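You operate a simulated robot arm through the tools that you are given. There is no shell and no other tool.

Carry out the task below with a simulated robot arm. There is one attempt and no reset: what you move stays moved.

JOB
Slot the white card into the reader and book its goods and count.
Fine: card down in the slot; one line booked, goods and count as on the card; nothing dropped, dented or pinched.

Only the result counts: the job must be done as asked and must still hold three seconds after the hand-in. Knocking over, shifting, dropping, spilling or breaking anything else fails it.

ROBOT AND FRAMES
A 6-joint arm with a two-finger parallel gripper, fixed in place. Base frame: the origin is at the foot of the arm, x ahead of it, y to its left, z up; the work surface is at about z = 880. Readings come in mm, rad, newtons and seconds.
With the tool pointing down near the work surface it reaches from about 260 to 660 mm from the base axis. Its first joint turns from -1.152 to 1.152 rad. Payload 2.9 kg.
Tool frame: the origin (TCP) lies between the finger pads and is the grasp point; the fingertips stand 30 mm ahead of it; z points along the fingers, y is the line along which they close. Largest opening 110 mm; finger width 20, thickness 10; the body of the gripper, 48 by 112 mm, starts 55 mm behind the TCP.
Orientation is that of the tool frame in the base frame, as a unit quaternion [x, y, z, w]. With the fingers straight down and closing along the base's y, the tool's x points along the base's -x, its y along +y and its z along -z.

CONTROLS
- The arm moves only by the tool apply_moves. Its argument "series" is a list of rows, each a list of 7 numbers: the shift along the tool's x, y, z in units of 100 mm (1.0 is 100 mm), then the turn, a rotation vector about the tool's x, y, z in units of 90 degrees (1.0 is 90 degrees), then the opening, from 0 (shut) to 1 (fully open). In form: [[tx, ty, tz, ax, ay, az, grip], ...]. A call has 1 to 20 rows; each row is the pose to reach, as a shift and turn from the pose commanded when the call began, along the tool's axes at that moment. A call with a number of a shift or a turn outside -1 to 1 is refused whole. Each row takes 0.2 s and may step no farther than 50 mm and 0.15 rad from the row before; otherwise, or with a gripper value out of range, the whole call is refused. A pose out of reach is approached as far as the arm can. The call stops where the force on the tool passes 70 N (or 10 N more than at its start, if that is more) or the arm is blocked; 0.2 s more then pass. The fingers move at their own pace (about 108 mm/s each) and stop on an object; they squeeze with about 27 N. The grip force told is the motor's: it shows also when the fingers shut on nothing. Time passes only in rows, and 0.2 s behind the last, so rows that repeat a pose let the fingers close. The reply holds the time, the measured pose of the TCP, the force on the tool along the base axes, the opening and the grip force, in the units named above and with some noise, with the torque about the TCP (base axes, N m) and any sound that the robot's microphone picked up.
- Cameras (640 x 400 px; columns grow to the right, rows downward): "scene" is fixed at [72.6, 423.8, 1409.1]; the picture's right is [-0.88, -0.47, 0.00], its down [-0.20, 0.38, -0.90] and it looks along [0.42, -0.80, -0.43] (base axes); focal length 356 px, centre (320, 200). "wrist" rides on the gripper at [72, 17, -103] in the tool frame; the picture's right is [-0.23, 0.97, 0.00], its down [-0.76, -0.18, -0.62] and it looks along [-0.61, -0.14, 0.78] (tool axes); focal length 222 px, centre (320, 200). There is no depth. A picture from a camera that has moved, and an enlarged one, comes with that camera's place and axes in the base frame and with its lens. The place of the scene camera against the robot may be out by one fixed shift of up to 18 mm in any direction.
- capture(camera): a new picture of that camera. The clock stands still meanwhile.
- close_up(camera, box): a new picture of the part [left, top, right, bottom] of that camera's present view, enlarged. The clock stands still meanwhile.
- finish_job(): hands the job in; it is judged then, once.

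Nothing tells you positions but the pictures and the camera data. Unless the task says otherwise, let go and move clear before handing in.

The tools are called after ">>>" as a command line: name --pt "numbers of a row" for each row, then --argument value for the rest, lists and objects as JSON in quotes. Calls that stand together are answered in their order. apply_moves: Moves the arm, as the interface text tells. Its arguments: {"type":"object","properties":{"series":{"type":"array","items":{"type":"array","items":{"type":"number"}}}},"required":["series"]} The other tools are called the same way: capture (camera) takes a picture; close_up (camera, box) takes an enlarged picture of a part of a camera's view; finish_job () hands the job in.

At the start:

```text
time: 0.0
eef_pos: [353.7, -205.8, 1193.3]
tcp_rot: [0.0, 1.0, -0.001, 0.0]
contact_force: [1.4, 0.9, -1.1]
wrist_torque: [0.04, 0.03, 0.0]
width: 110.1
gripper_force: 0.0
```

scene: 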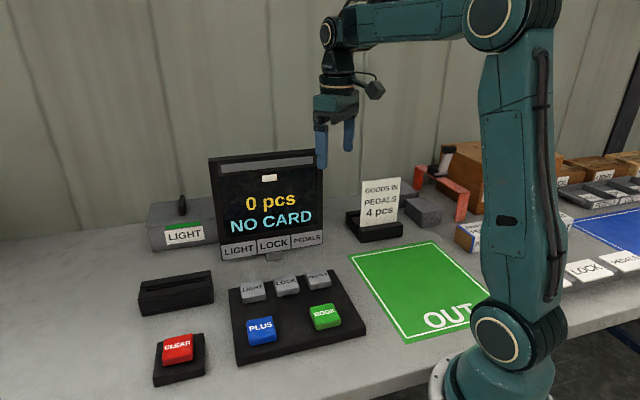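
wrist: 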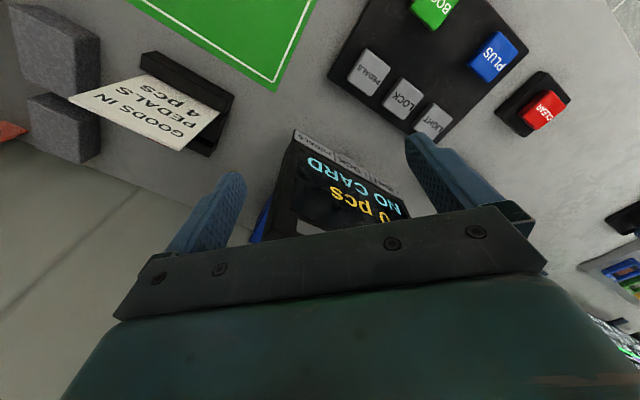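

I see a white card "GOODS IN / PEDALS / 4 pcs" standing in a dark holder, a display, a key panel (LIGHT, LOCK, PEDALS, PLUS, BOOK), a CLEAR button and a black slotted box that is probably the reader. I'll look closer before moving.

>>> close_up --camera "scene" --box '[120, 140, 440, 340]'

>>> close_up --camera "scene" --box '[120, 250, 240, 325]'

>>> close_up --camera "scene" --box '[330, 160, 450, 260]'

>>> close_up --camera "scene" --box '[200, 260, 380, 372]'

>>> close_up --camera "wrist" --box '[0, 0, 320, 200]'

>>> close_up --camera "wrist" --box '[320, 0, 640, 200]'

```text
2.00 times, centred on (280, 240) of scene
camera zoom: at [72.6, 423.8, 1409.1], right [-0.88, -0.47, 0.0], down [-0.2, 0.38, -0.9], along [0.42, -0.8, -0.43], focal length 712 px, centre (400, 120)
```

zoom: 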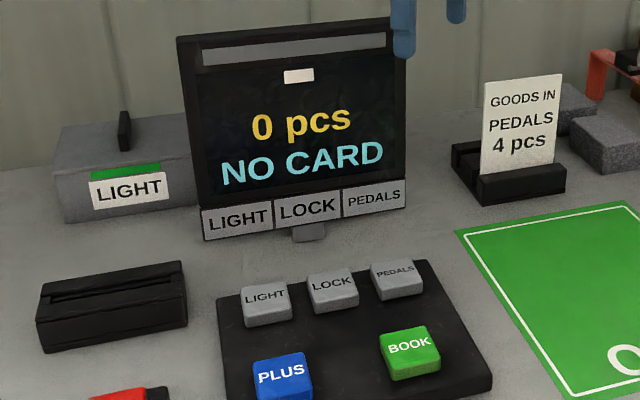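

```text
5.33 times, centred on (180, 288) of scene
camera zoom: at [72.6, 423.8, 1409.1], right [-0.88, -0.47, 0.0], down [-0.2, 0.38, -0.9], along [0.42, -0.8, -0.43], focal length 1899 px, centre (1067, -267)
```

zoom: 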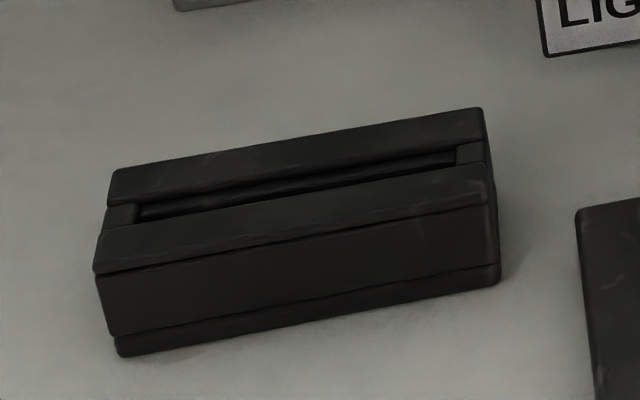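

```text
4.00 times, centred on (390, 210) of scene
camera zoom: at [72.6, 423.8, 1409.1], right [-0.88, -0.47, 0.0], down [-0.2, 0.38, -0.9], along [0.42, -0.8, -0.43], focal length 1424 px, centre (40, 160)
```

zoom: 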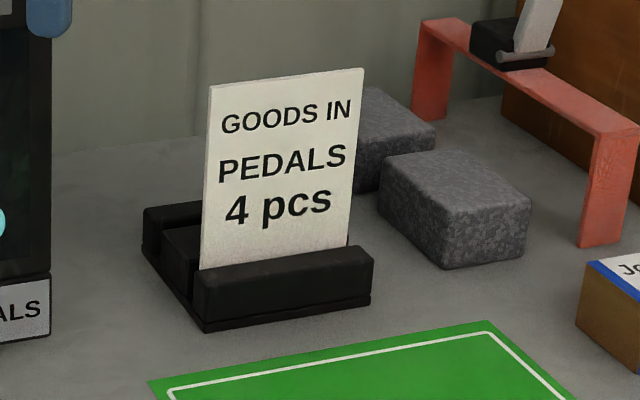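

```text
3.56 times, centred on (290, 316) of scene
camera zoom: at [72.6, 423.8, 1409.1], right [-0.88, -0.47, 0.0], down [-0.2, 0.38, -0.9], along [0.42, -0.8, -0.43], focal length 1266 px, centre (427, -212)
```

zoom: 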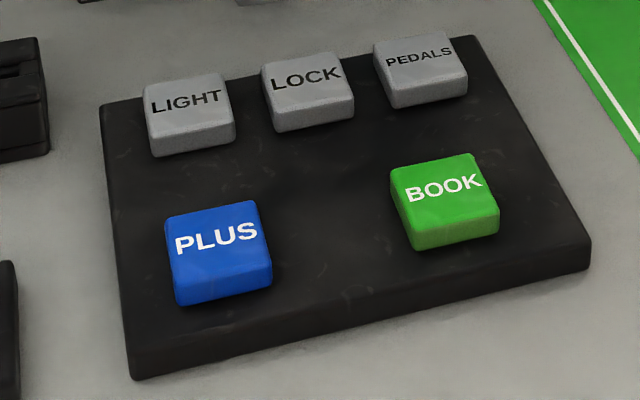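

```text
2.00 times, centred on (160, 100) of wrist
camera zoom: at [282.1, -188.3, 1295.7], right [0.23, 0.97, 0.0], down [0.76, -0.18, 0.62], along [0.61, -0.14, -0.78], focal length 444 px, centre (640, 400)
```

zoom: 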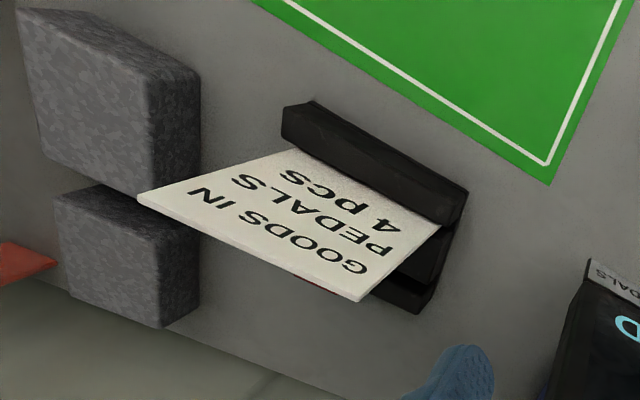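

```text
2.00 times, centred on (480, 100) of wrist
camera zoom: at [282.1, -188.3, 1295.7], right [0.23, 0.97, 0.0], down [0.76, -0.18, 0.62], along [0.61, -0.14, -0.78], focal length 444 px, centre (0, 400)
```

zoom: 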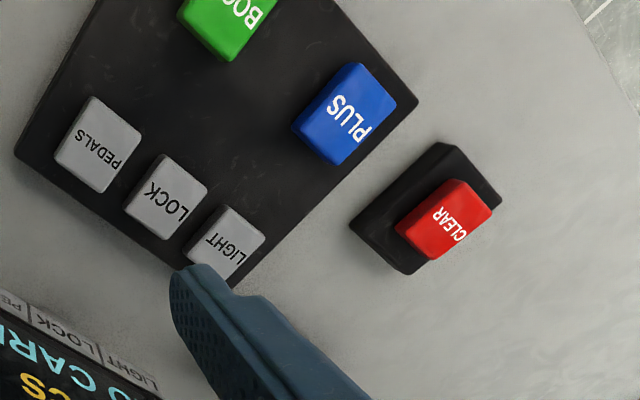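

The card stands upright in its stand, top edge at about z 1050 and centred near (321, -415), with its face turned about 45°. The reader slot is near (608, 45), also at about 45°. First I'll move the hand over the card, turn it 45° and look again.

>>> apply_moves --pt "0.04 -0.25 0 0 0 0 1" --pt "0.08 -0.5 0 0 0 0 1" --pt "0.12 -0.75 0 0 0 0 1" --pt "0.16 -1.0 0 0 0 0 1" --pt "0.16 -1.0 0 0 0 0 1"

>>> apply_moves --pt "0.03 -0.17 0 0 0 -0.083 1" --pt "0.06 -0.34 0 0 0 -0.167 1" --pt "0.09 -0.51 0 0 0 -0.25 1" --pt "0.12 -0.68 0 0 0 -0.333 1" --pt "0.15 -0.85 0 0 0 -0.417 1" --pt "0.167 -1.0 0 0 0 -0.5 1" --pt "0.167 -1.0 0 0 0 -0.5 1"

>>> capture --camera "wrist"

>>> capture --camera "scene"

```text
time: 1.2
eef_pos: [337.8, -307.1, 1191.9]
tcp_rot: [0.0, 1.0, 0.001, 0.0]
contact_force: [-0.5, -0.6, -0.4]
wrist_torque: [-0.01, 0.02, 0.03]
width: 109.5
gripper_force: 0.1
```

```text
time: 2.8
eef_pos: [320.4, -406.5, 1192.9]
tcp_rot: [-0.383, 0.924, 0.0, 0.0]
contact_force: [-0.1, 0.0, -0.6]
wrist_torque: [0.0, -0.01, -0.01]
width: 110.0
gripper_force: 0.0
```

```text
taken
camera wrist: at [258.4, -445.6, 1295.3], right [-0.53, 0.85, 0.0], down [0.66, 0.41, 0.62], along [0.53, 0.33, -0.78], focal length 222 px, centre (320, 200)
```

wrist: 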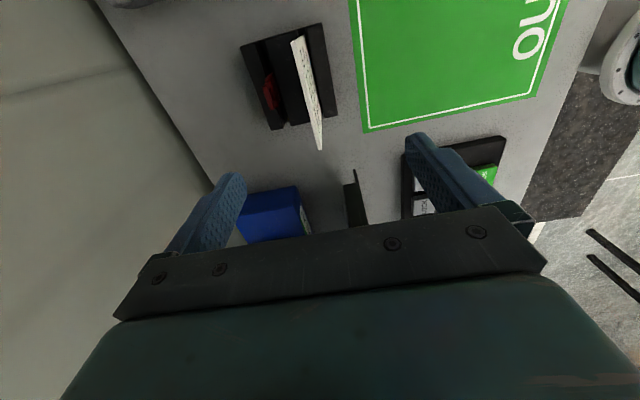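

```text
taken
```

scene: 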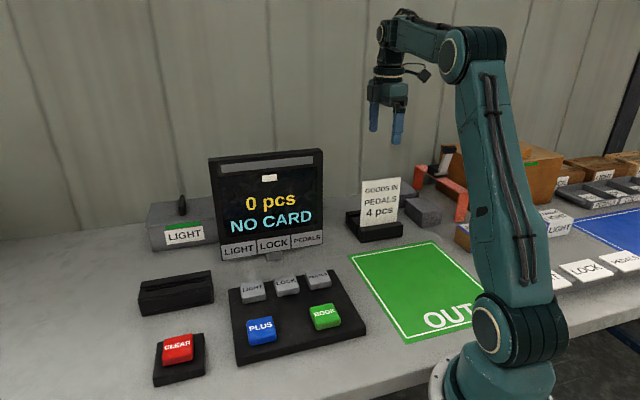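

The hand is now above the card, turned to match it. There is a second, red item in the stand behind the white card, so I'll look closely.

>>> close_up --camera "wrist" --box '[220, 0, 380, 100]'

>>> close_up --camera "wrist" --box '[220, 60, 380, 160]'

>>> close_up --camera "scene" --box '[340, 160, 420, 250]'

>>> close_up --camera "scene" --box '[400, 120, 640, 300]'

```text
4.00 times, centred on (300, 50) of wrist
camera zoom: at [258.4, -445.6, 1295.3], right [-0.53, 0.85, 0.0], down [0.66, 0.41, 0.62], along [0.53, 0.33, -0.78], focal length 888 px, centre (400, 800)
```

zoom: 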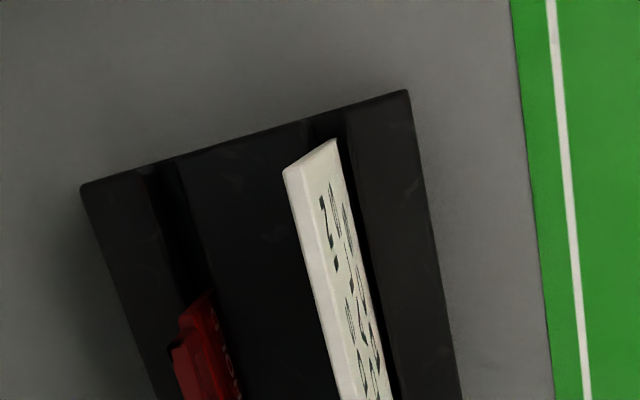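

```text
4.00 times, centred on (300, 110) of wrist
camera zoom: at [258.4, -445.6, 1295.3], right [-0.53, 0.85, 0.0], down [0.66, 0.41, 0.62], along [0.53, 0.33, -0.78], focal length 888 px, centre (400, 560)
```

zoom: 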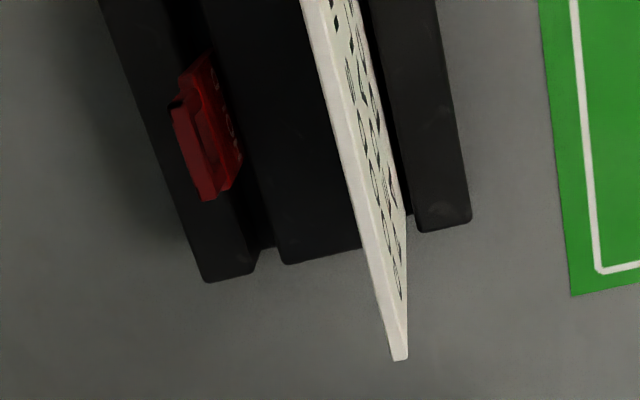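

```text
4.44 times, centred on (380, 205) of scene
camera zoom: at [72.6, 423.8, 1409.1], right [-0.88, -0.47, 0.0], down [-0.2, 0.38, -0.9], along [0.42, -0.8, -0.43], focal length 1583 px, centre (53, 178)
```

zoom: 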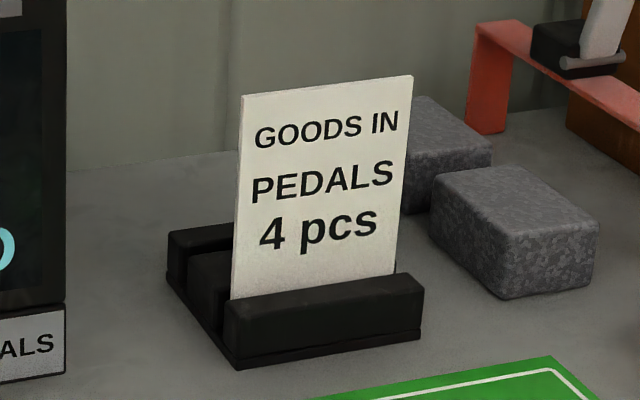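

```text
2.22 times, centred on (520, 210) of scene
camera zoom: at [72.6, 423.8, 1409.1], right [-0.88, -0.47, 0.0], down [-0.2, 0.38, -0.9], along [0.42, -0.8, -0.43], focal length 791 px, centre (-124, 178)
```

zoom: 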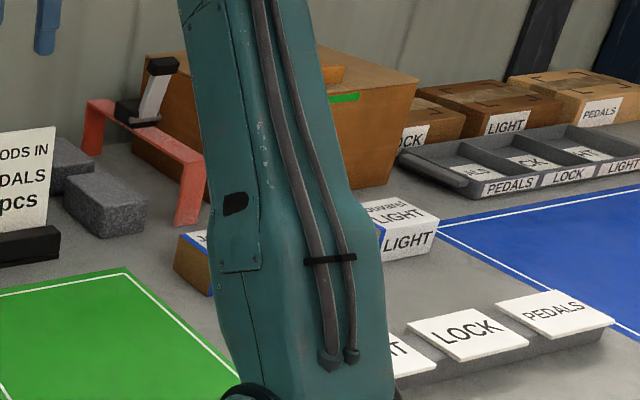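

The red item sits low in the rear slot, well below where the fingers will go. I'll centre over the card, narrow the opening a little, come partway down and check.

>>> apply_moves --pt "0.05 -0.05 0.0 0 0 0 0.8" --pt "0.11 -0.105 0.0 0 0 0 0.7" --pt "0.11 -0.105 0.25 0 0 0 0.7" --pt "0.11 -0.105 0.5 0 0 0 0.7" --pt "0.11 -0.105 0.6 0 0 0 0.7" --pt "0.11 -0.105 0.6 0 0 0 0.7"

>>> capture --camera "wrist"

>>> close_up --camera "scene" --box '[320, 100, 480, 260]'

```text
time: 4.2
eef_pos: [321.7, -421.9, 1131.8]
tcp_rot: [-0.383, 0.924, 0.0, -0.001]
contact_force: [-0.1, -0.5, 0.2]
wrist_torque: [0.04, 0.01, 0.0]
width: 77.1
gripper_force: 0.1
```

```text
taken
camera wrist: at [258.7, -461.0, 1235.8], right [-0.53, 0.85, 0.0], down [0.66, 0.41, 0.62], along [0.53, 0.33, -0.78], focal length 222 px, centre (320, 200)
```

wrist: 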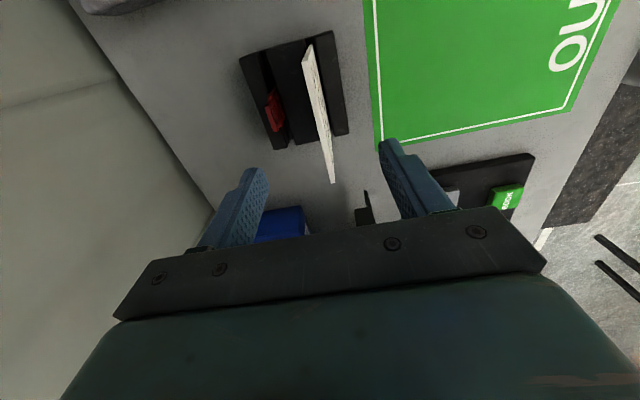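

```text
2.50 times, centred on (400, 180) of scene
camera zoom: at [72.6, 423.8, 1409.1], right [-0.88, -0.47, 0.0], down [-0.2, 0.38, -0.9], along [0.42, -0.8, -0.43], focal length 890 px, centre (120, 250)
```

zoom: 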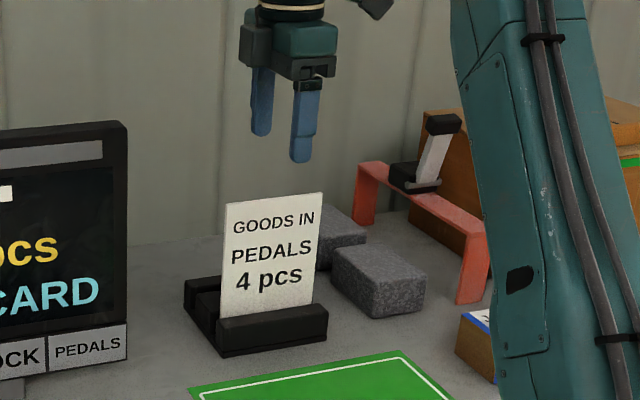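

>>> close_up --camera "wrist" --box '[220, 20, 400, 120]'

>>> close_up --camera "wrist" --box '[220, 100, 400, 200]'

```text
3.56 times, centred on (310, 70) of wrist
camera zoom: at [258.7, -461.0, 1235.8], right [-0.53, 0.85, 0.0], down [0.66, 0.41, 0.62], along [0.53, 0.33, -0.78], focal length 790 px, centre (356, 662)
```

zoom: 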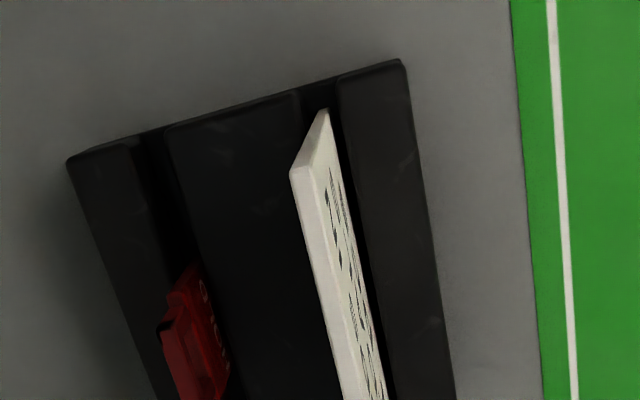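

```text
3.56 times, centred on (310, 150) of wrist
camera zoom: at [258.7, -461.0, 1235.8], right [-0.53, 0.85, 0.0], down [0.66, 0.41, 0.62], along [0.53, 0.33, -0.78], focal length 790 px, centre (356, 378)
```

zoom: 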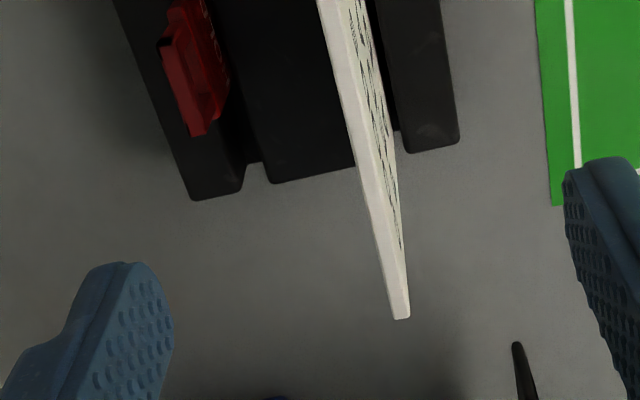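

The card's top edge is at z ≈ 1046 and the hand is centred on it within about 1 mm. I'll go straight down 100 mm and close.

>>> apply_moves --pt "0 0 0.25 0 0 0 0.7" --pt "0 0 0.5 0 0 0 0.7" --pt "0 0 0.75 0 0 0 0.7" --pt "0 0 0.92 0 0 0 0.7" --pt "0 0 1.0 0 0 0 0.7" --pt "0 0 1.0 0 0 0 0.7"

>>> capture --camera "wrist"

>>> close_up --camera "scene" --box '[320, 120, 460, 260]'

```text
time: 5.6
eef_pos: [321.7, -419.9, 1033.4]
tcp_rot: [-0.383, 0.924, 0.001, 0.0]
contact_force: [-0.2, -0.4, 0.7]
wrist_torque: [0.0, 0.03, 0.01]
width: 77.0
gripper_force: 0.0
```

```text
taken
camera wrist: at [259.7, -459.8, 1135.9], right [-0.53, 0.85, 0.0], down [0.66, 0.41, 0.62], along [0.53, 0.33, -0.78], focal length 222 px, centre (320, 200)
```

wrist: 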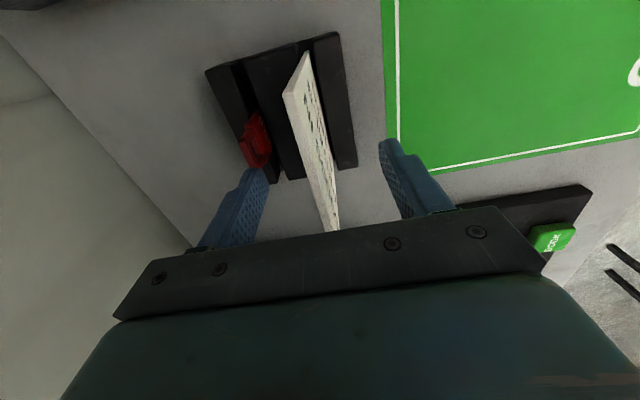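

```text
2.86 times, centred on (390, 190) of scene
camera zoom: at [72.6, 423.8, 1409.1], right [-0.88, -0.47, 0.0], down [-0.2, 0.38, -0.9], along [0.42, -0.8, -0.43], focal length 1018 px, centre (120, 229)
```

zoom: 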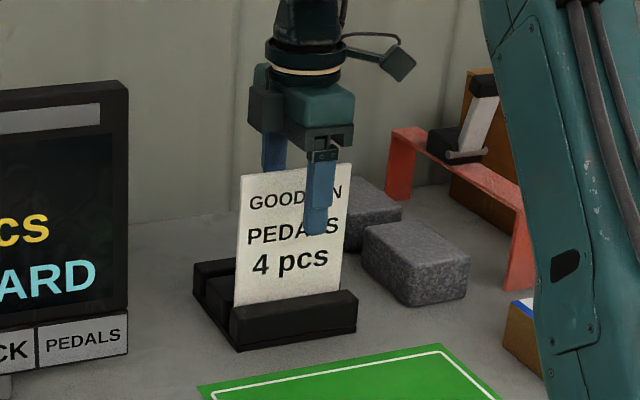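

The fingers straddle the card with clear space on both sides. Closing now.

>>> apply_moves --pt "0 0 0 0 0 0 0.3" --pt "0 0 0 0 0 0 0.15" --pt "0 0 0 0 0 0 0.0" --pt "0 0 0 0 0 0 0.0" --pt "0 0 0 0 0 0 0.0"

>>> capture --camera "wrist"

>>> close_up --camera "scene" --box '[320, 120, 460, 260]'

```text
time: 6.8
eef_pos: [323.3, -420.4, 1033.6]
tcp_rot: [-0.382, 0.924, -0.001, 0.0]
contact_force: [-0.1, -0.5, 0.5]
wrist_torque: [-0.01, 0.0, -0.03]
width: 4.0
gripper_force: 26.6
```

```text
taken
camera wrist: at [259.7, -459.8, 1136.1], right [-0.53, 0.85, 0.0], down [0.66, 0.41, 0.62], along [0.53, 0.33, -0.78], focal length 222 px, centre (320, 200)
```

wrist: 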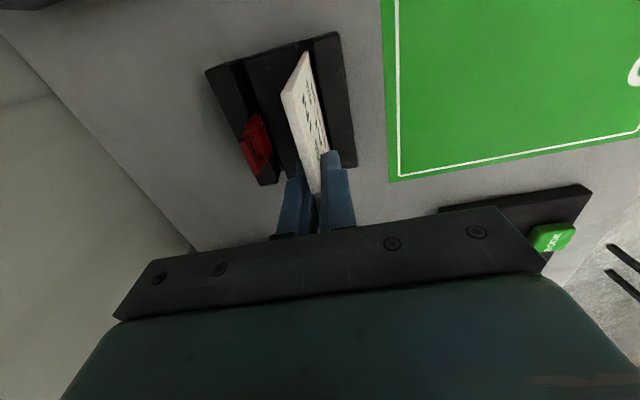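

```text
2.86 times, centred on (390, 190) of scene
camera zoom: at [72.6, 423.8, 1409.1], right [-0.88, -0.47, 0.0], down [-0.2, 0.38, -0.9], along [0.42, -0.8, -0.43], focal length 1018 px, centre (120, 229)
```

zoom: 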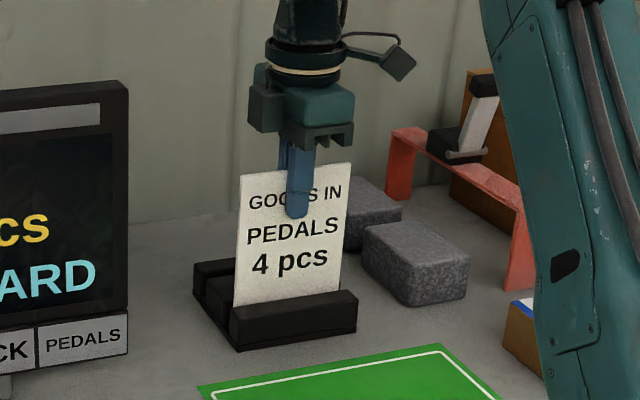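

The card is held (4.0 mm thick, 27 N), with the fingers near the middle of its top edge. Lifting straight up.

>>> apply_moves --pt "0 0 -0.1 0 0 0 0" --pt "0 0 -0.2 0 0 0 0" --pt "0 0 -0.3 0 0 0 0" --pt "0 0 -0.45 0 0 0 0" --pt "0 0 -0.6 0 0 0 0" --pt "0 0 -0.75 0 0 0 0" --pt "0 0 -0.9 0 0 0 0" --pt "0 0 -1.0 0 0 0 0" --pt "0 0 -1.0 0 0 0 0"

>>> capture --camera "wrist"

>>> close_up --camera "scene" --box '[320, 90, 480, 250]'

```text
time: 8.8
eef_pos: [321.2, -420.0, 1133.6]
tcp_rot: [-0.383, 0.924, 0.0, 0.001]
contact_force: [0.1, -0.7, -0.3]
wrist_torque: [-0.03, -0.01, 0.01]
width: 4.1
gripper_force: 26.9
```

```text
taken
camera wrist: at [258.2, -459.2, 1236.3], right [-0.53, 0.85, 0.0], down [0.66, 0.41, 0.62], along [0.53, 0.33, -0.78], focal length 222 px, centre (320, 200)
```

wrist: 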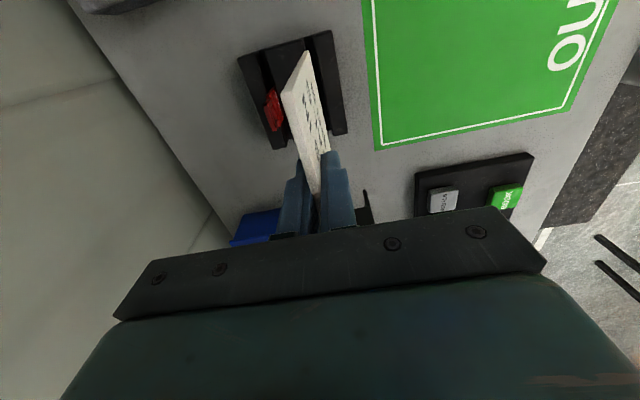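

```text
2.50 times, centred on (400, 170) of scene
camera zoom: at [72.6, 423.8, 1409.1], right [-0.88, -0.47, 0.0], down [-0.2, 0.38, -0.9], along [0.42, -0.8, -0.43], focal length 890 px, centre (120, 275)
```

zoom: 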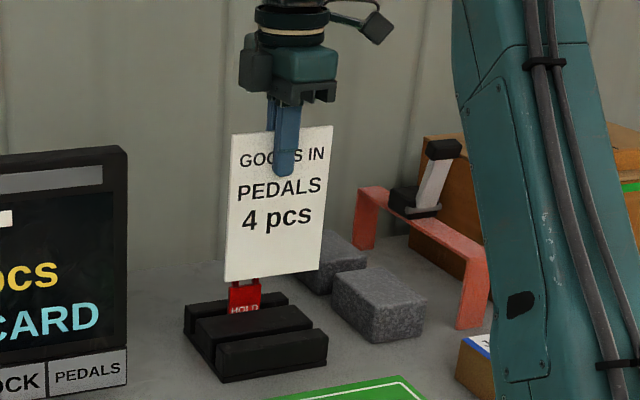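

The card is free of the stand, hanging vertically, bottom edge near z 988. A red "HOLD" tag stays in the stand's rear slot and I'll leave it alone. To clear the display I'll first move toward its front side, then sideways to the reader.

>>> apply_moves --pt "0 0.1 0 0 0 0 0" --pt "0 0.3 0 0 0 0 0" --pt "0 0.55 0 0 0 0 0" --pt "0 0.8 0 0 0 0 0" --pt "0 0.95 0 0 0 0 0" --pt "0 1.0 0 0 0 0 0"

>>> apply_moves --pt "-0.1 0.1 0 0 0 0 0" --pt "-0.3 0.2 0 0 0 0 0" --pt "-0.55 0.25 0 0 0 0 0" --pt "-0.8 0.25 0 0 0 0 0" --pt "-1.0 0.25 0 0 0 0 0"

>>> capture --camera "scene"

```text
time: 10.2
eef_pos: [249.3, -349.3, 1132.4]
tcp_rot: [-0.382, 0.924, 0.0, 0.0]
contact_force: [0.8, -0.4, 0.0]
wrist_torque: [0.01, -0.02, 0.03]
width: 3.8
gripper_force: 26.8
```

```text
time: 11.4
eef_pos: [302.8, -261.1, 1130.7]
tcp_rot: [-0.382, 0.924, 0.0, 0.0]
contact_force: [0.2, 0.2, -0.1]
wrist_torque: [0.03, 0.0, 0.0]
width: 4.0
gripper_force: 26.8
```

```text
taken
```

scene: 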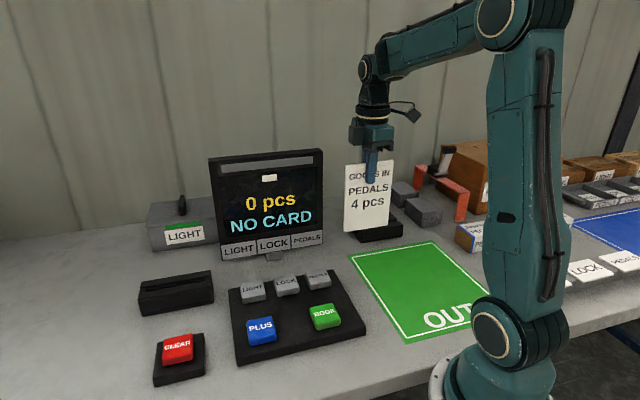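

Clear of the display's front. Continuing sideways toward the reader at the same height, then I'll look at the slot with the wrist camera.

>>> apply_moves --pt "-0.1 0 0 0 0 0 0" --pt "-0.35 0 0 0 0 0 0" --pt "-0.6 0 0 0 0 0 0" --pt "-0.85 0 0 0 0 0 0" --pt "-1.0 0 0 0 0 0 0"

>>> apply_moves --pt "-0.1 0 0 0 0 0 0" --pt "-0.35 0 0 0 0 0 0" --pt "-0.6 0 0 0 0 0 0" --pt "-0.85 0 0 0 0 0 0" --pt "-1.0 0 0 0 0 0 0"

>>> apply_moves --pt "-0.1 0 0 0 0 0 0" --pt "-0.35 0 0 0 0 0 0" --pt "-0.6 0 0 0 0 0 0" --pt "-0.85 0 0 0 0 0 0" --pt "-1.0 0 0 0 0 0 0"

>>> capture --camera "wrist"

>>> capture --camera "scene"

```text
time: 12.6
eef_pos: [375.6, -188.9, 1134.8]
tcp_rot: [-0.382, 0.924, -0.001, 0.0]
contact_force: [-0.2, 0.5, -1.1]
wrist_torque: [0.01, 0.0, -0.01]
width: 3.9
gripper_force: 27.0
```

```text
time: 13.8
eef_pos: [444.5, -118.3, 1133.7]
tcp_rot: [-0.383, 0.924, 0.0, -0.001]
contact_force: [-0.4, -0.7, -0.6]
wrist_torque: [0.03, -0.01, -0.01]
width: 3.4
gripper_force: 26.7
```

```text
time: 15.0
eef_pos: [517.2, -47.6, 1132.4]
tcp_rot: [-0.383, 0.924, -0.001, 0.0]
contact_force: [0.1, -0.4, -0.2]
wrist_torque: [0.0, -0.01, 0.03]
width: 4.0
gripper_force: 27.1
```

```text
taken
camera wrist: at [453.8, -86.2, 1235.6], right [-0.53, 0.85, 0.0], down [0.66, 0.41, 0.62], along [0.53, 0.33, -0.78], focal length 222 px, centre (320, 200)
```

wrist: 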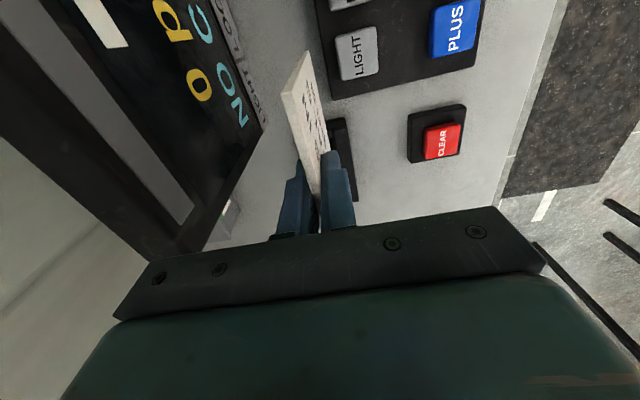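

```text
taken
```

scene: 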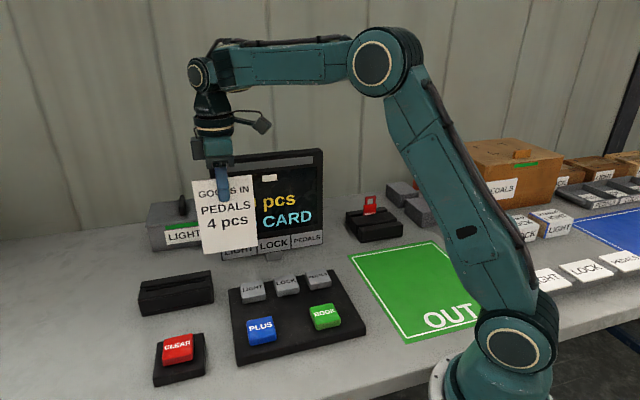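

>>> close_up --camera "wrist" --box '[270, 90, 400, 220]'

>>> close_up --camera "wrist" --box '[300, 0, 500, 140]'

```text
3.08 times, centred on (335, 155) of wrist
camera zoom: at [453.8, -86.2, 1235.6], right [-0.53, 0.85, 0.0], down [0.66, 0.41, 0.62], along [0.53, 0.33, -0.78], focal length 684 px, centre (274, 338)
```

zoom: 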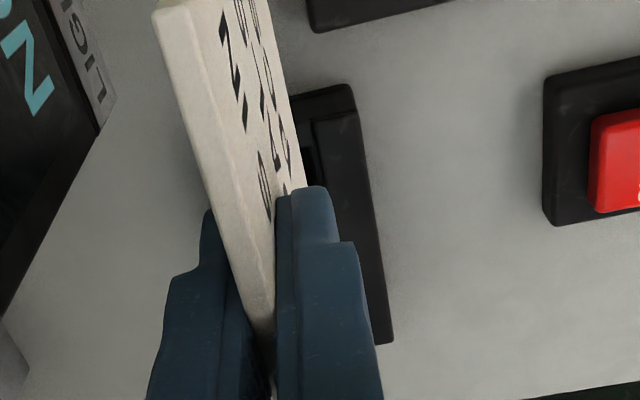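

```text
2.86 times, centred on (400, 70) of wrist
camera zoom: at [453.8, -86.2, 1235.6], right [-0.53, 0.85, 0.0], down [0.66, 0.41, 0.62], along [0.53, 0.33, -0.78], focal length 635 px, centre (91, 571)
```

zoom: 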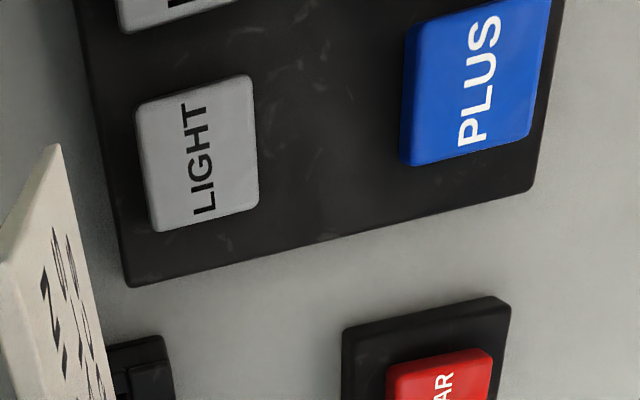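

The card hides most of the reader from here. I'll shift the hand forward and sideways at the same height, so the wrist camera can see past the card to the slot.

>>> apply_moves --pt "-0.1 0.1 0 0 0 0 0" --pt "-0.3 0.25 0 0 0 0 0" --pt "-0.5 0.4 0 0 0 0 0" --pt "-0.7 0.55 0 0 0 0 0" --pt "-0.85 0.6 0 0 0 0 0" --pt "-0.9 0.6 0 0 0 0 0" --pt "-0.9 0.6 0 0 0 0 0"

>>> capture --camera "wrist"

>>> capture --camera "scene"

```text
time: 16.6
eef_pos: [535.6, 56.5, 1131.4]
tcp_rot: [-0.383, 0.924, 0.0, 0.001]
contact_force: [-0.4, -0.2, 0.4]
wrist_torque: [0.01, 0.02, 0.04]
width: 4.1
gripper_force: 26.8
```

```text
taken
camera wrist: at [473.8, 17.5, 1234.4], right [-0.53, 0.85, 0.0], down [0.66, 0.41, 0.62], along [0.53, 0.33, -0.78], focal length 222 px, centre (320, 200)
```

wrist: 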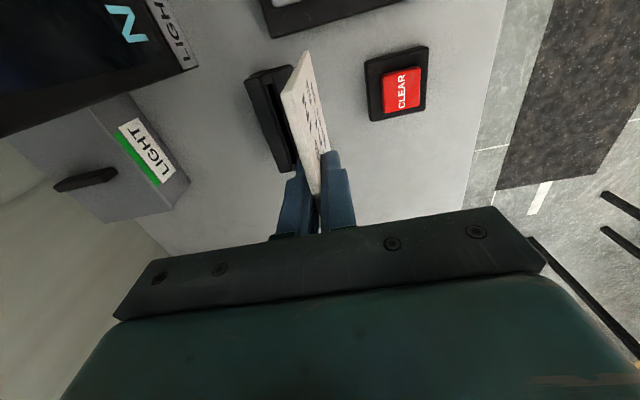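

```text
taken
```

scene: 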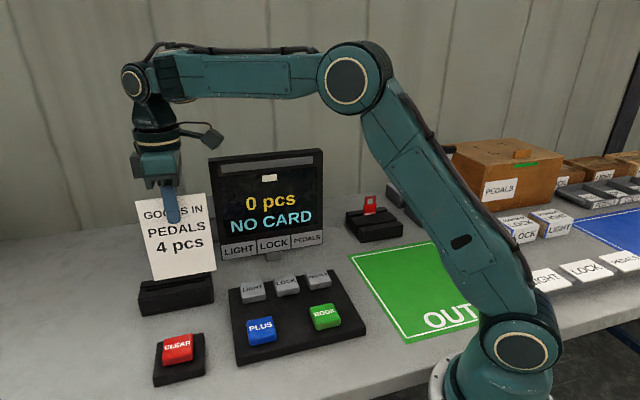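

>>> close_up --camera "wrist" --box '[210, 40, 370, 180]'

>>> close_up --camera "wrist" --box '[230, 60, 310, 130]'

>>> close_up --camera "wrist" --box '[240, 110, 320, 180]'

```text
2.86 times, centred on (290, 110) of wrist
camera zoom: at [473.8, 17.5, 1234.4], right [-0.53, 0.85, 0.0], down [0.66, 0.41, 0.62], along [0.53, 0.33, -0.78], focal length 635 px, centre (406, 457)
```

zoom: 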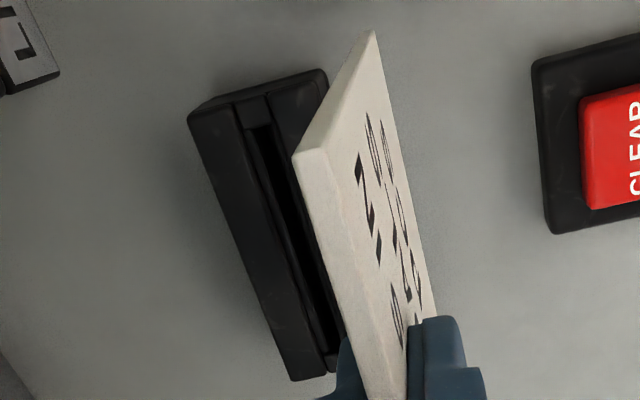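

```text
5.71 times, centred on (270, 95) of wrist
camera zoom: at [473.8, 17.5, 1234.4], right [-0.53, 0.85, 0.0], down [0.66, 0.41, 0.62], along [0.53, 0.33, -0.78], focal length 1269 px, centre (606, 800)
```

zoom: 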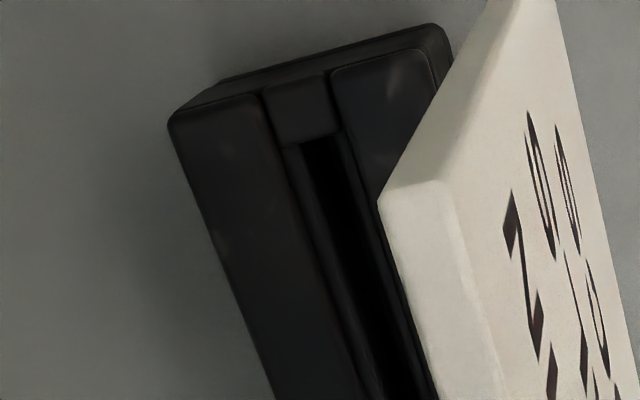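

```text
5.71 times, centred on (280, 145) of wrist
camera zoom: at [473.8, 17.5, 1234.4], right [-0.53, 0.85, 0.0], down [0.66, 0.41, 0.62], along [0.53, 0.33, -0.78], focal length 1269 px, centre (549, 514)
```

zoom: 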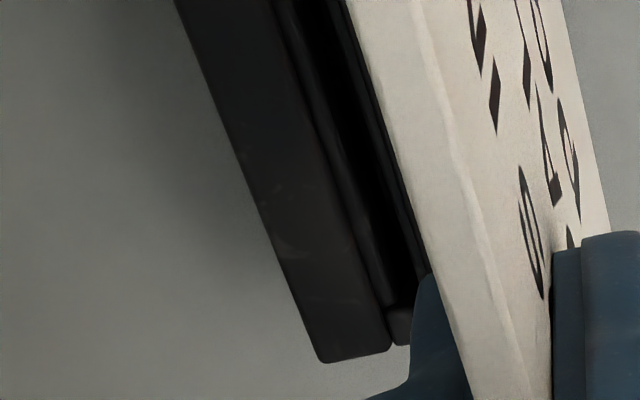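

The slot now shows clearly: about 120 mm long with its mouth at z ≈ 915. In the tool frame it is centred about 33 mm ahead and 64 mm to the back side of the card. I'll move over it, come partway down and check alignment from both cameras.

>>> apply_moves --pt "-0.1 -0.15 0 0 0 0 0" --pt "-0.2 -0.35 0 0 0 0 0" --pt "-0.3 -0.52 0 0 0 0 0" --pt "-0.33 -0.62 0 0 0 0 0" --pt "-0.33 -0.64 0 0 0 0 0" --pt "-0.33 -0.64 0.1 0 0 0 0" --pt "-0.33 -0.64 0.25 0 0 0 0" --pt "-0.33 -0.64 0.35 0 0 0 0" --pt "-0.33 -0.64 0.4 0 0 0 0" --pt "-0.33 -0.64 0.4 0 0 0 0"

>>> capture --camera "wrist"

>>> close_up --camera "wrist" --box '[270, 30, 370, 180]'

>>> close_up --camera "scene" --box '[110, 180, 260, 330]'

```text
time: 18.8
eef_pos: [608.8, 34.9, 1092.0]
tcp_rot: [-0.383, 0.924, 0.0, -0.001]
contact_force: [0.1, 0.0, 0.7]
wrist_torque: [0.0, 0.03, 0.01]
width: 4.0
gripper_force: 27.2
```

```text
taken
camera wrist: at [544.1, -4.3, 1194.7], right [-0.53, 0.85, 0.0], down [0.66, 0.41, 0.62], along [0.53, 0.33, -0.78], focal length 222 px, centre (320, 200)
```

wrist: 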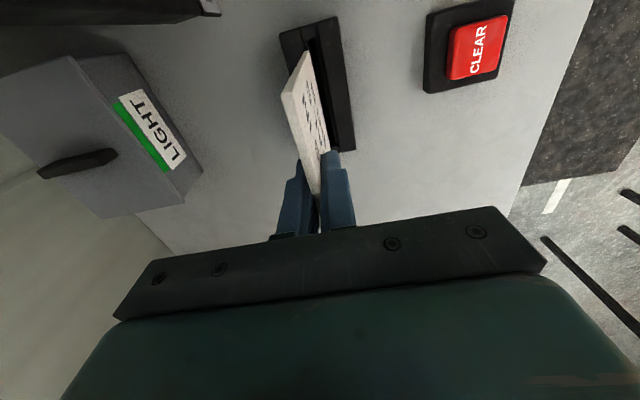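

```text
2.67 times, centred on (320, 105) of wrist
camera zoom: at [544.1, -4.3, 1194.7], right [-0.53, 0.85, 0.0], down [0.66, 0.41, 0.62], along [0.53, 0.33, -0.78], focal length 592 px, centre (320, 453)
```

zoom: 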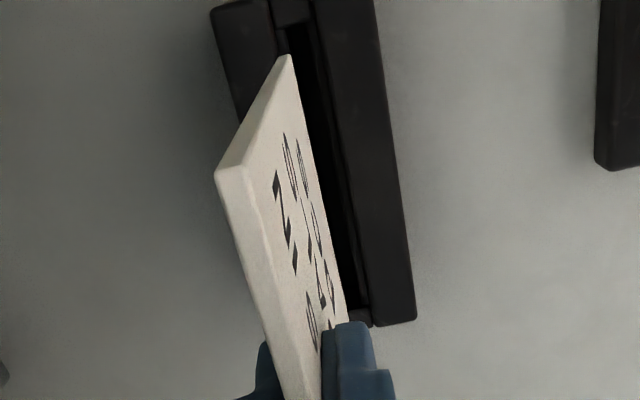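

```text
2.67 times, centred on (185, 255) of scene
camera zoom: at [72.6, 423.8, 1409.1], right [-0.88, -0.47, 0.0], down [-0.2, 0.38, -0.9], along [0.42, -0.8, -0.43], focal length 950 px, centre (680, 53)
```

zoom: 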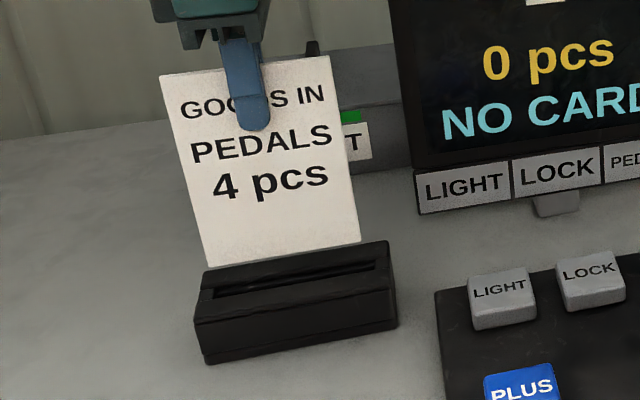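

>>> close_up --camera "wrist" --box '[280, 10, 360, 60]'

>>> close_up --camera "wrist" --box '[300, 90, 380, 160]'

>>> close_up --camera "scene" --box '[150, 260, 230, 310]'

```text
8.00 times, centred on (320, 35) of wrist
camera zoom: at [544.1, -4.3, 1194.7], right [-0.53, 0.85, 0.0], down [0.66, 0.41, 0.62], along [0.53, 0.33, -0.78], focal length 1777 px, centre (320, 1520)
```

zoom: 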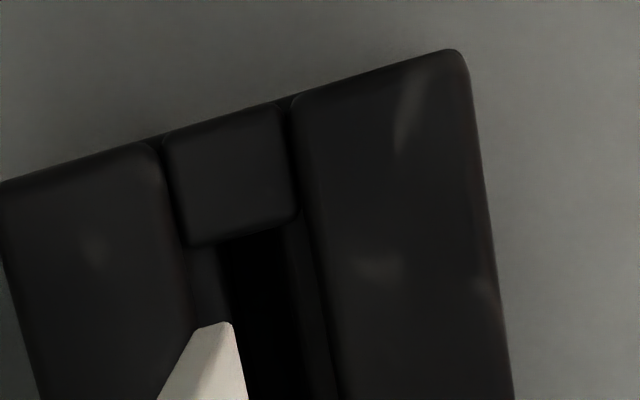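

```text
5.71 times, centred on (340, 125) of wrist
camera zoom: at [544.1, -4.3, 1194.7], right [-0.53, 0.85, 0.0], down [0.66, 0.41, 0.62], along [0.53, 0.33, -0.78], focal length 1269 px, centre (206, 629)
```

zoom: 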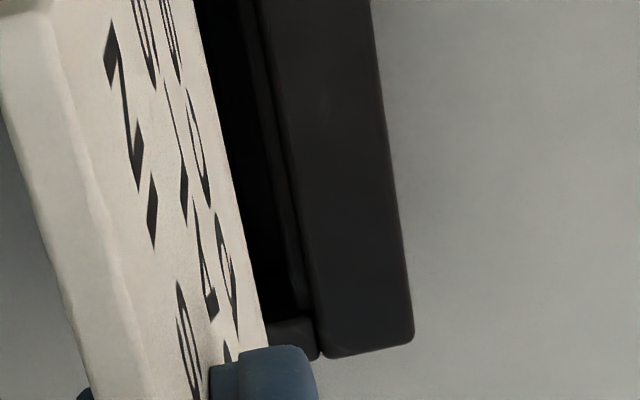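

```text
8.00 times, centred on (190, 285) of scene
camera zoom: at [72.6, 423.8, 1409.1], right [-0.88, -0.47, 0.0], down [-0.2, 0.38, -0.9], along [0.42, -0.8, -0.43], focal length 2849 px, centre (1360, -480)
```

zoom: 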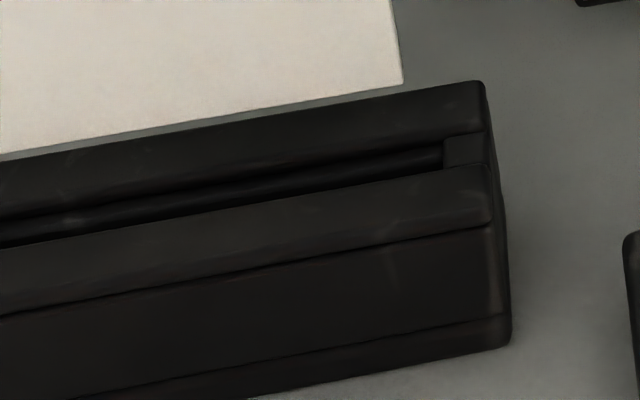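

The card lies parallel to the slot and is lengthwise centred, but needs about 4.5 mm toward the front side. I'll make that shift, lower 20 mm and check again.

>>> apply_moves --pt "0 0.02 0 0 0 0 0" --pt "0 0.045 0 0 0 0 0" --pt "0 0.045 0.08 0 0 0 0" --pt "0 0.045 0.16 0 0 0 0" --pt "0 0.045 0.2 0 0 0 0" --pt "0 0.045 0.2 0 0 0 0"

>>> close_up --camera "wrist" --box '[280, 10, 360, 60]'

>>> close_up --camera "wrist" --box '[300, 90, 380, 160]'

>>> close_up --camera "scene" --box '[130, 260, 226, 320]'

```text
time: 20.2
eef_pos: [601.1, 38.2, 1072.5]
tcp_rot: [-0.383, 0.924, 0.0, 0.0]
contact_force: [-0.3, 0.6, 0.0]
wrist_torque: [0.0, 0.0, -0.01]
width: 4.1
gripper_force: 27.1
```

```text
8.00 times, centred on (320, 35) of wrist
camera zoom: at [538.2, -2.0, 1175.8], right [-0.53, 0.85, 0.0], down [0.66, 0.41, 0.62], along [0.53, 0.33, -0.78], focal length 1777 px, centre (320, 1520)
```

zoom: 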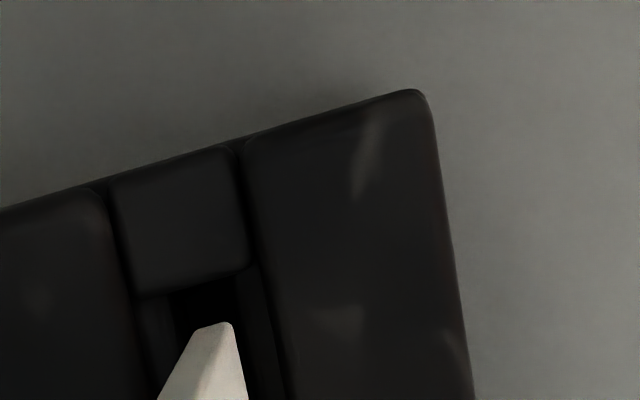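

```text
5.71 times, centred on (340, 125) of wrist
camera zoom: at [538.2, -2.0, 1175.8], right [-0.53, 0.85, 0.0], down [0.66, 0.41, 0.62], along [0.53, 0.33, -0.78], focal length 1269 px, centre (206, 629)
```

zoom: 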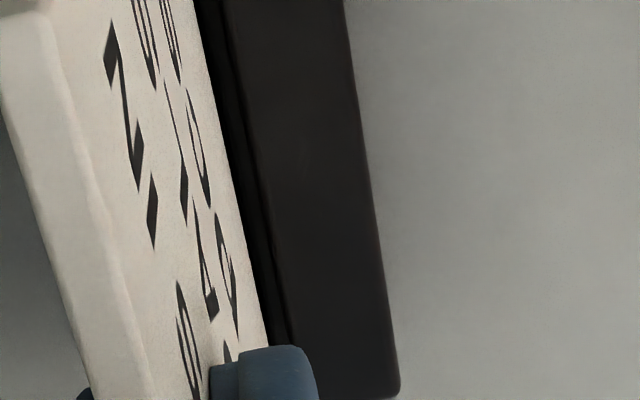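

```text
6.67 times, centred on (178, 290) of scene
camera zoom: at [72.6, 423.8, 1409.1], right [-0.88, -0.47, 0.0], down [-0.2, 0.38, -0.9], along [0.42, -0.8, -0.43], focal length 2374 px, centre (1267, -400)
```

zoom: 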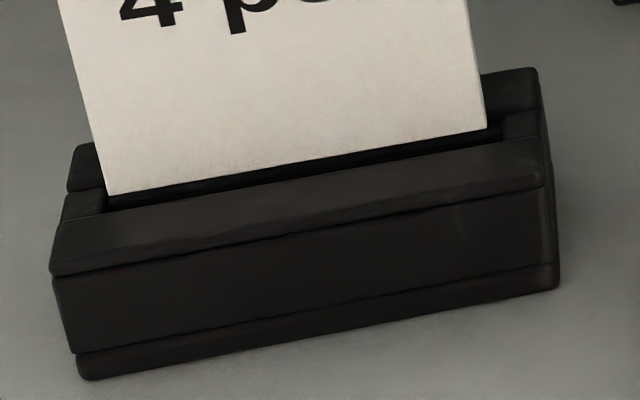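

Both cameras now agree the card is over the middle of the slot, with its bottom edge just above the mouth. I'll lower in small steps and watch the forces.

>>> apply_moves --pt "0 0 0.03 0 0 0 0" --pt "0 0 0.06 0 0 0 0" --pt "0 0 0.09 0 0 0 0" --pt "0 0 0.12 0 0 0 0" --pt "0 0 0.12 0 0 0 0"

>>> close_up --camera "wrist" --box '[280, 10, 360, 60]'

>>> close_up --camera "wrist" --box '[300, 90, 380, 160]'

>>> close_up --camera "scene" --box '[130, 260, 226, 320]'

```text
time: 21.4
eef_pos: [603.4, 37.3, 1061.6]
tcp_rot: [-0.382, 0.924, 0.0, 0.001]
contact_force: [-0.3, -0.4, -1.1]
wrist_torque: [0.02, 0.0, 0.02]
width: 3.8
gripper_force: 26.6
```

```text
8.00 times, centred on (320, 35) of wrist
camera zoom: at [539.1, -1.6, 1163.7], right [-0.53, 0.85, 0.0], down [0.66, 0.41, 0.62], along [0.53, 0.33, -0.78], focal length 1777 px, centre (320, 1520)
```

zoom: 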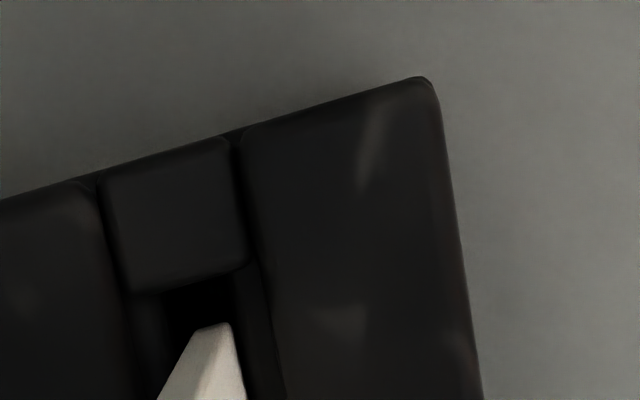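

```text
5.71 times, centred on (340, 125) of wrist
camera zoom: at [539.1, -1.6, 1163.7], right [-0.53, 0.85, 0.0], down [0.66, 0.41, 0.62], along [0.53, 0.33, -0.78], focal length 1269 px, centre (206, 629)
```

zoom: 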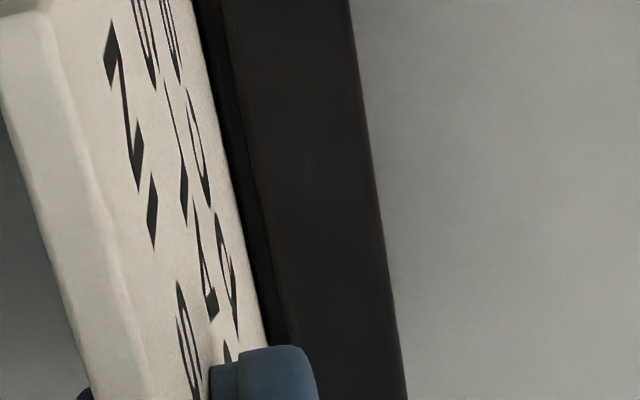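

```text
6.67 times, centred on (178, 290) of scene
camera zoom: at [72.6, 423.8, 1409.1], right [-0.88, -0.47, 0.0], down [-0.2, 0.38, -0.9], along [0.42, -0.8, -0.43], focal length 2374 px, centre (1267, -400)
```

zoom: 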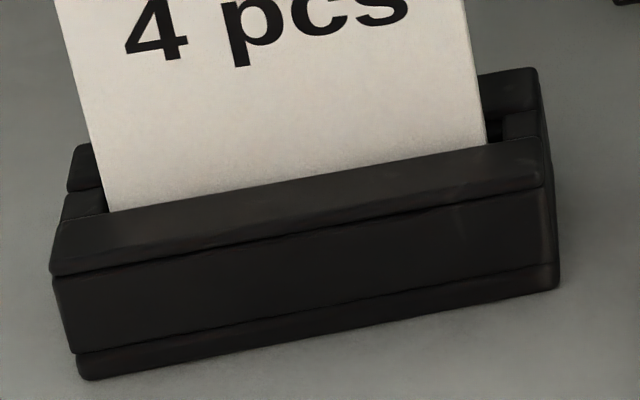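

The card's bottom edge is inside the mouth with no contact force. I'll nudge it 0.7 mm back to centre it better and keep lowering in small steps.

>>> apply_moves --pt "0 -0.007 0.0 0 0 0 0" --pt "0 -0.007 0.03 0 0 0 0" --pt "0 -0.007 0.06 0 0 0 0" --pt "0 -0.007 0.09 0 0 0 0" --pt "0 -0.007 0.09 0 0 0 0"

>>> close_up --camera "wrist" --box '[280, 10, 360, 60]'

>>> close_up --camera "scene" --box '[130, 220, 290, 320]'

```text
time: 22.6
eef_pos: [603.1, 37.5, 1050.8]
tcp_rot: [-0.383, 0.924, 0.0, -0.001]
contact_force: [-0.7, 0.5, -1.3]
wrist_torque: [0.01, -0.02, 0.02]
width: 4.0
gripper_force: 27.2
```

```text
8.00 times, centred on (320, 35) of wrist
camera zoom: at [540.4, -1.7, 1154.6], right [-0.53, 0.85, 0.0], down [0.66, 0.41, 0.62], along [0.53, 0.33, -0.78], focal length 1777 px, centre (320, 1520)
```

zoom: 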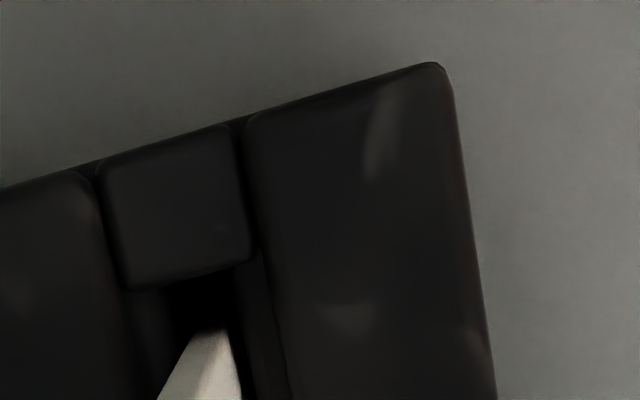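

```text
4.00 times, centred on (210, 270) of scene
camera zoom: at [72.6, 423.8, 1409.1], right [-0.88, -0.47, 0.0], down [-0.2, 0.38, -0.9], along [0.42, -0.8, -0.43], focal length 1424 px, centre (760, -80)
```

zoom: 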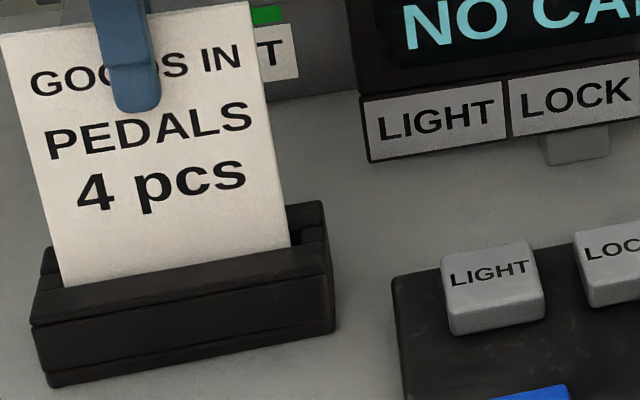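

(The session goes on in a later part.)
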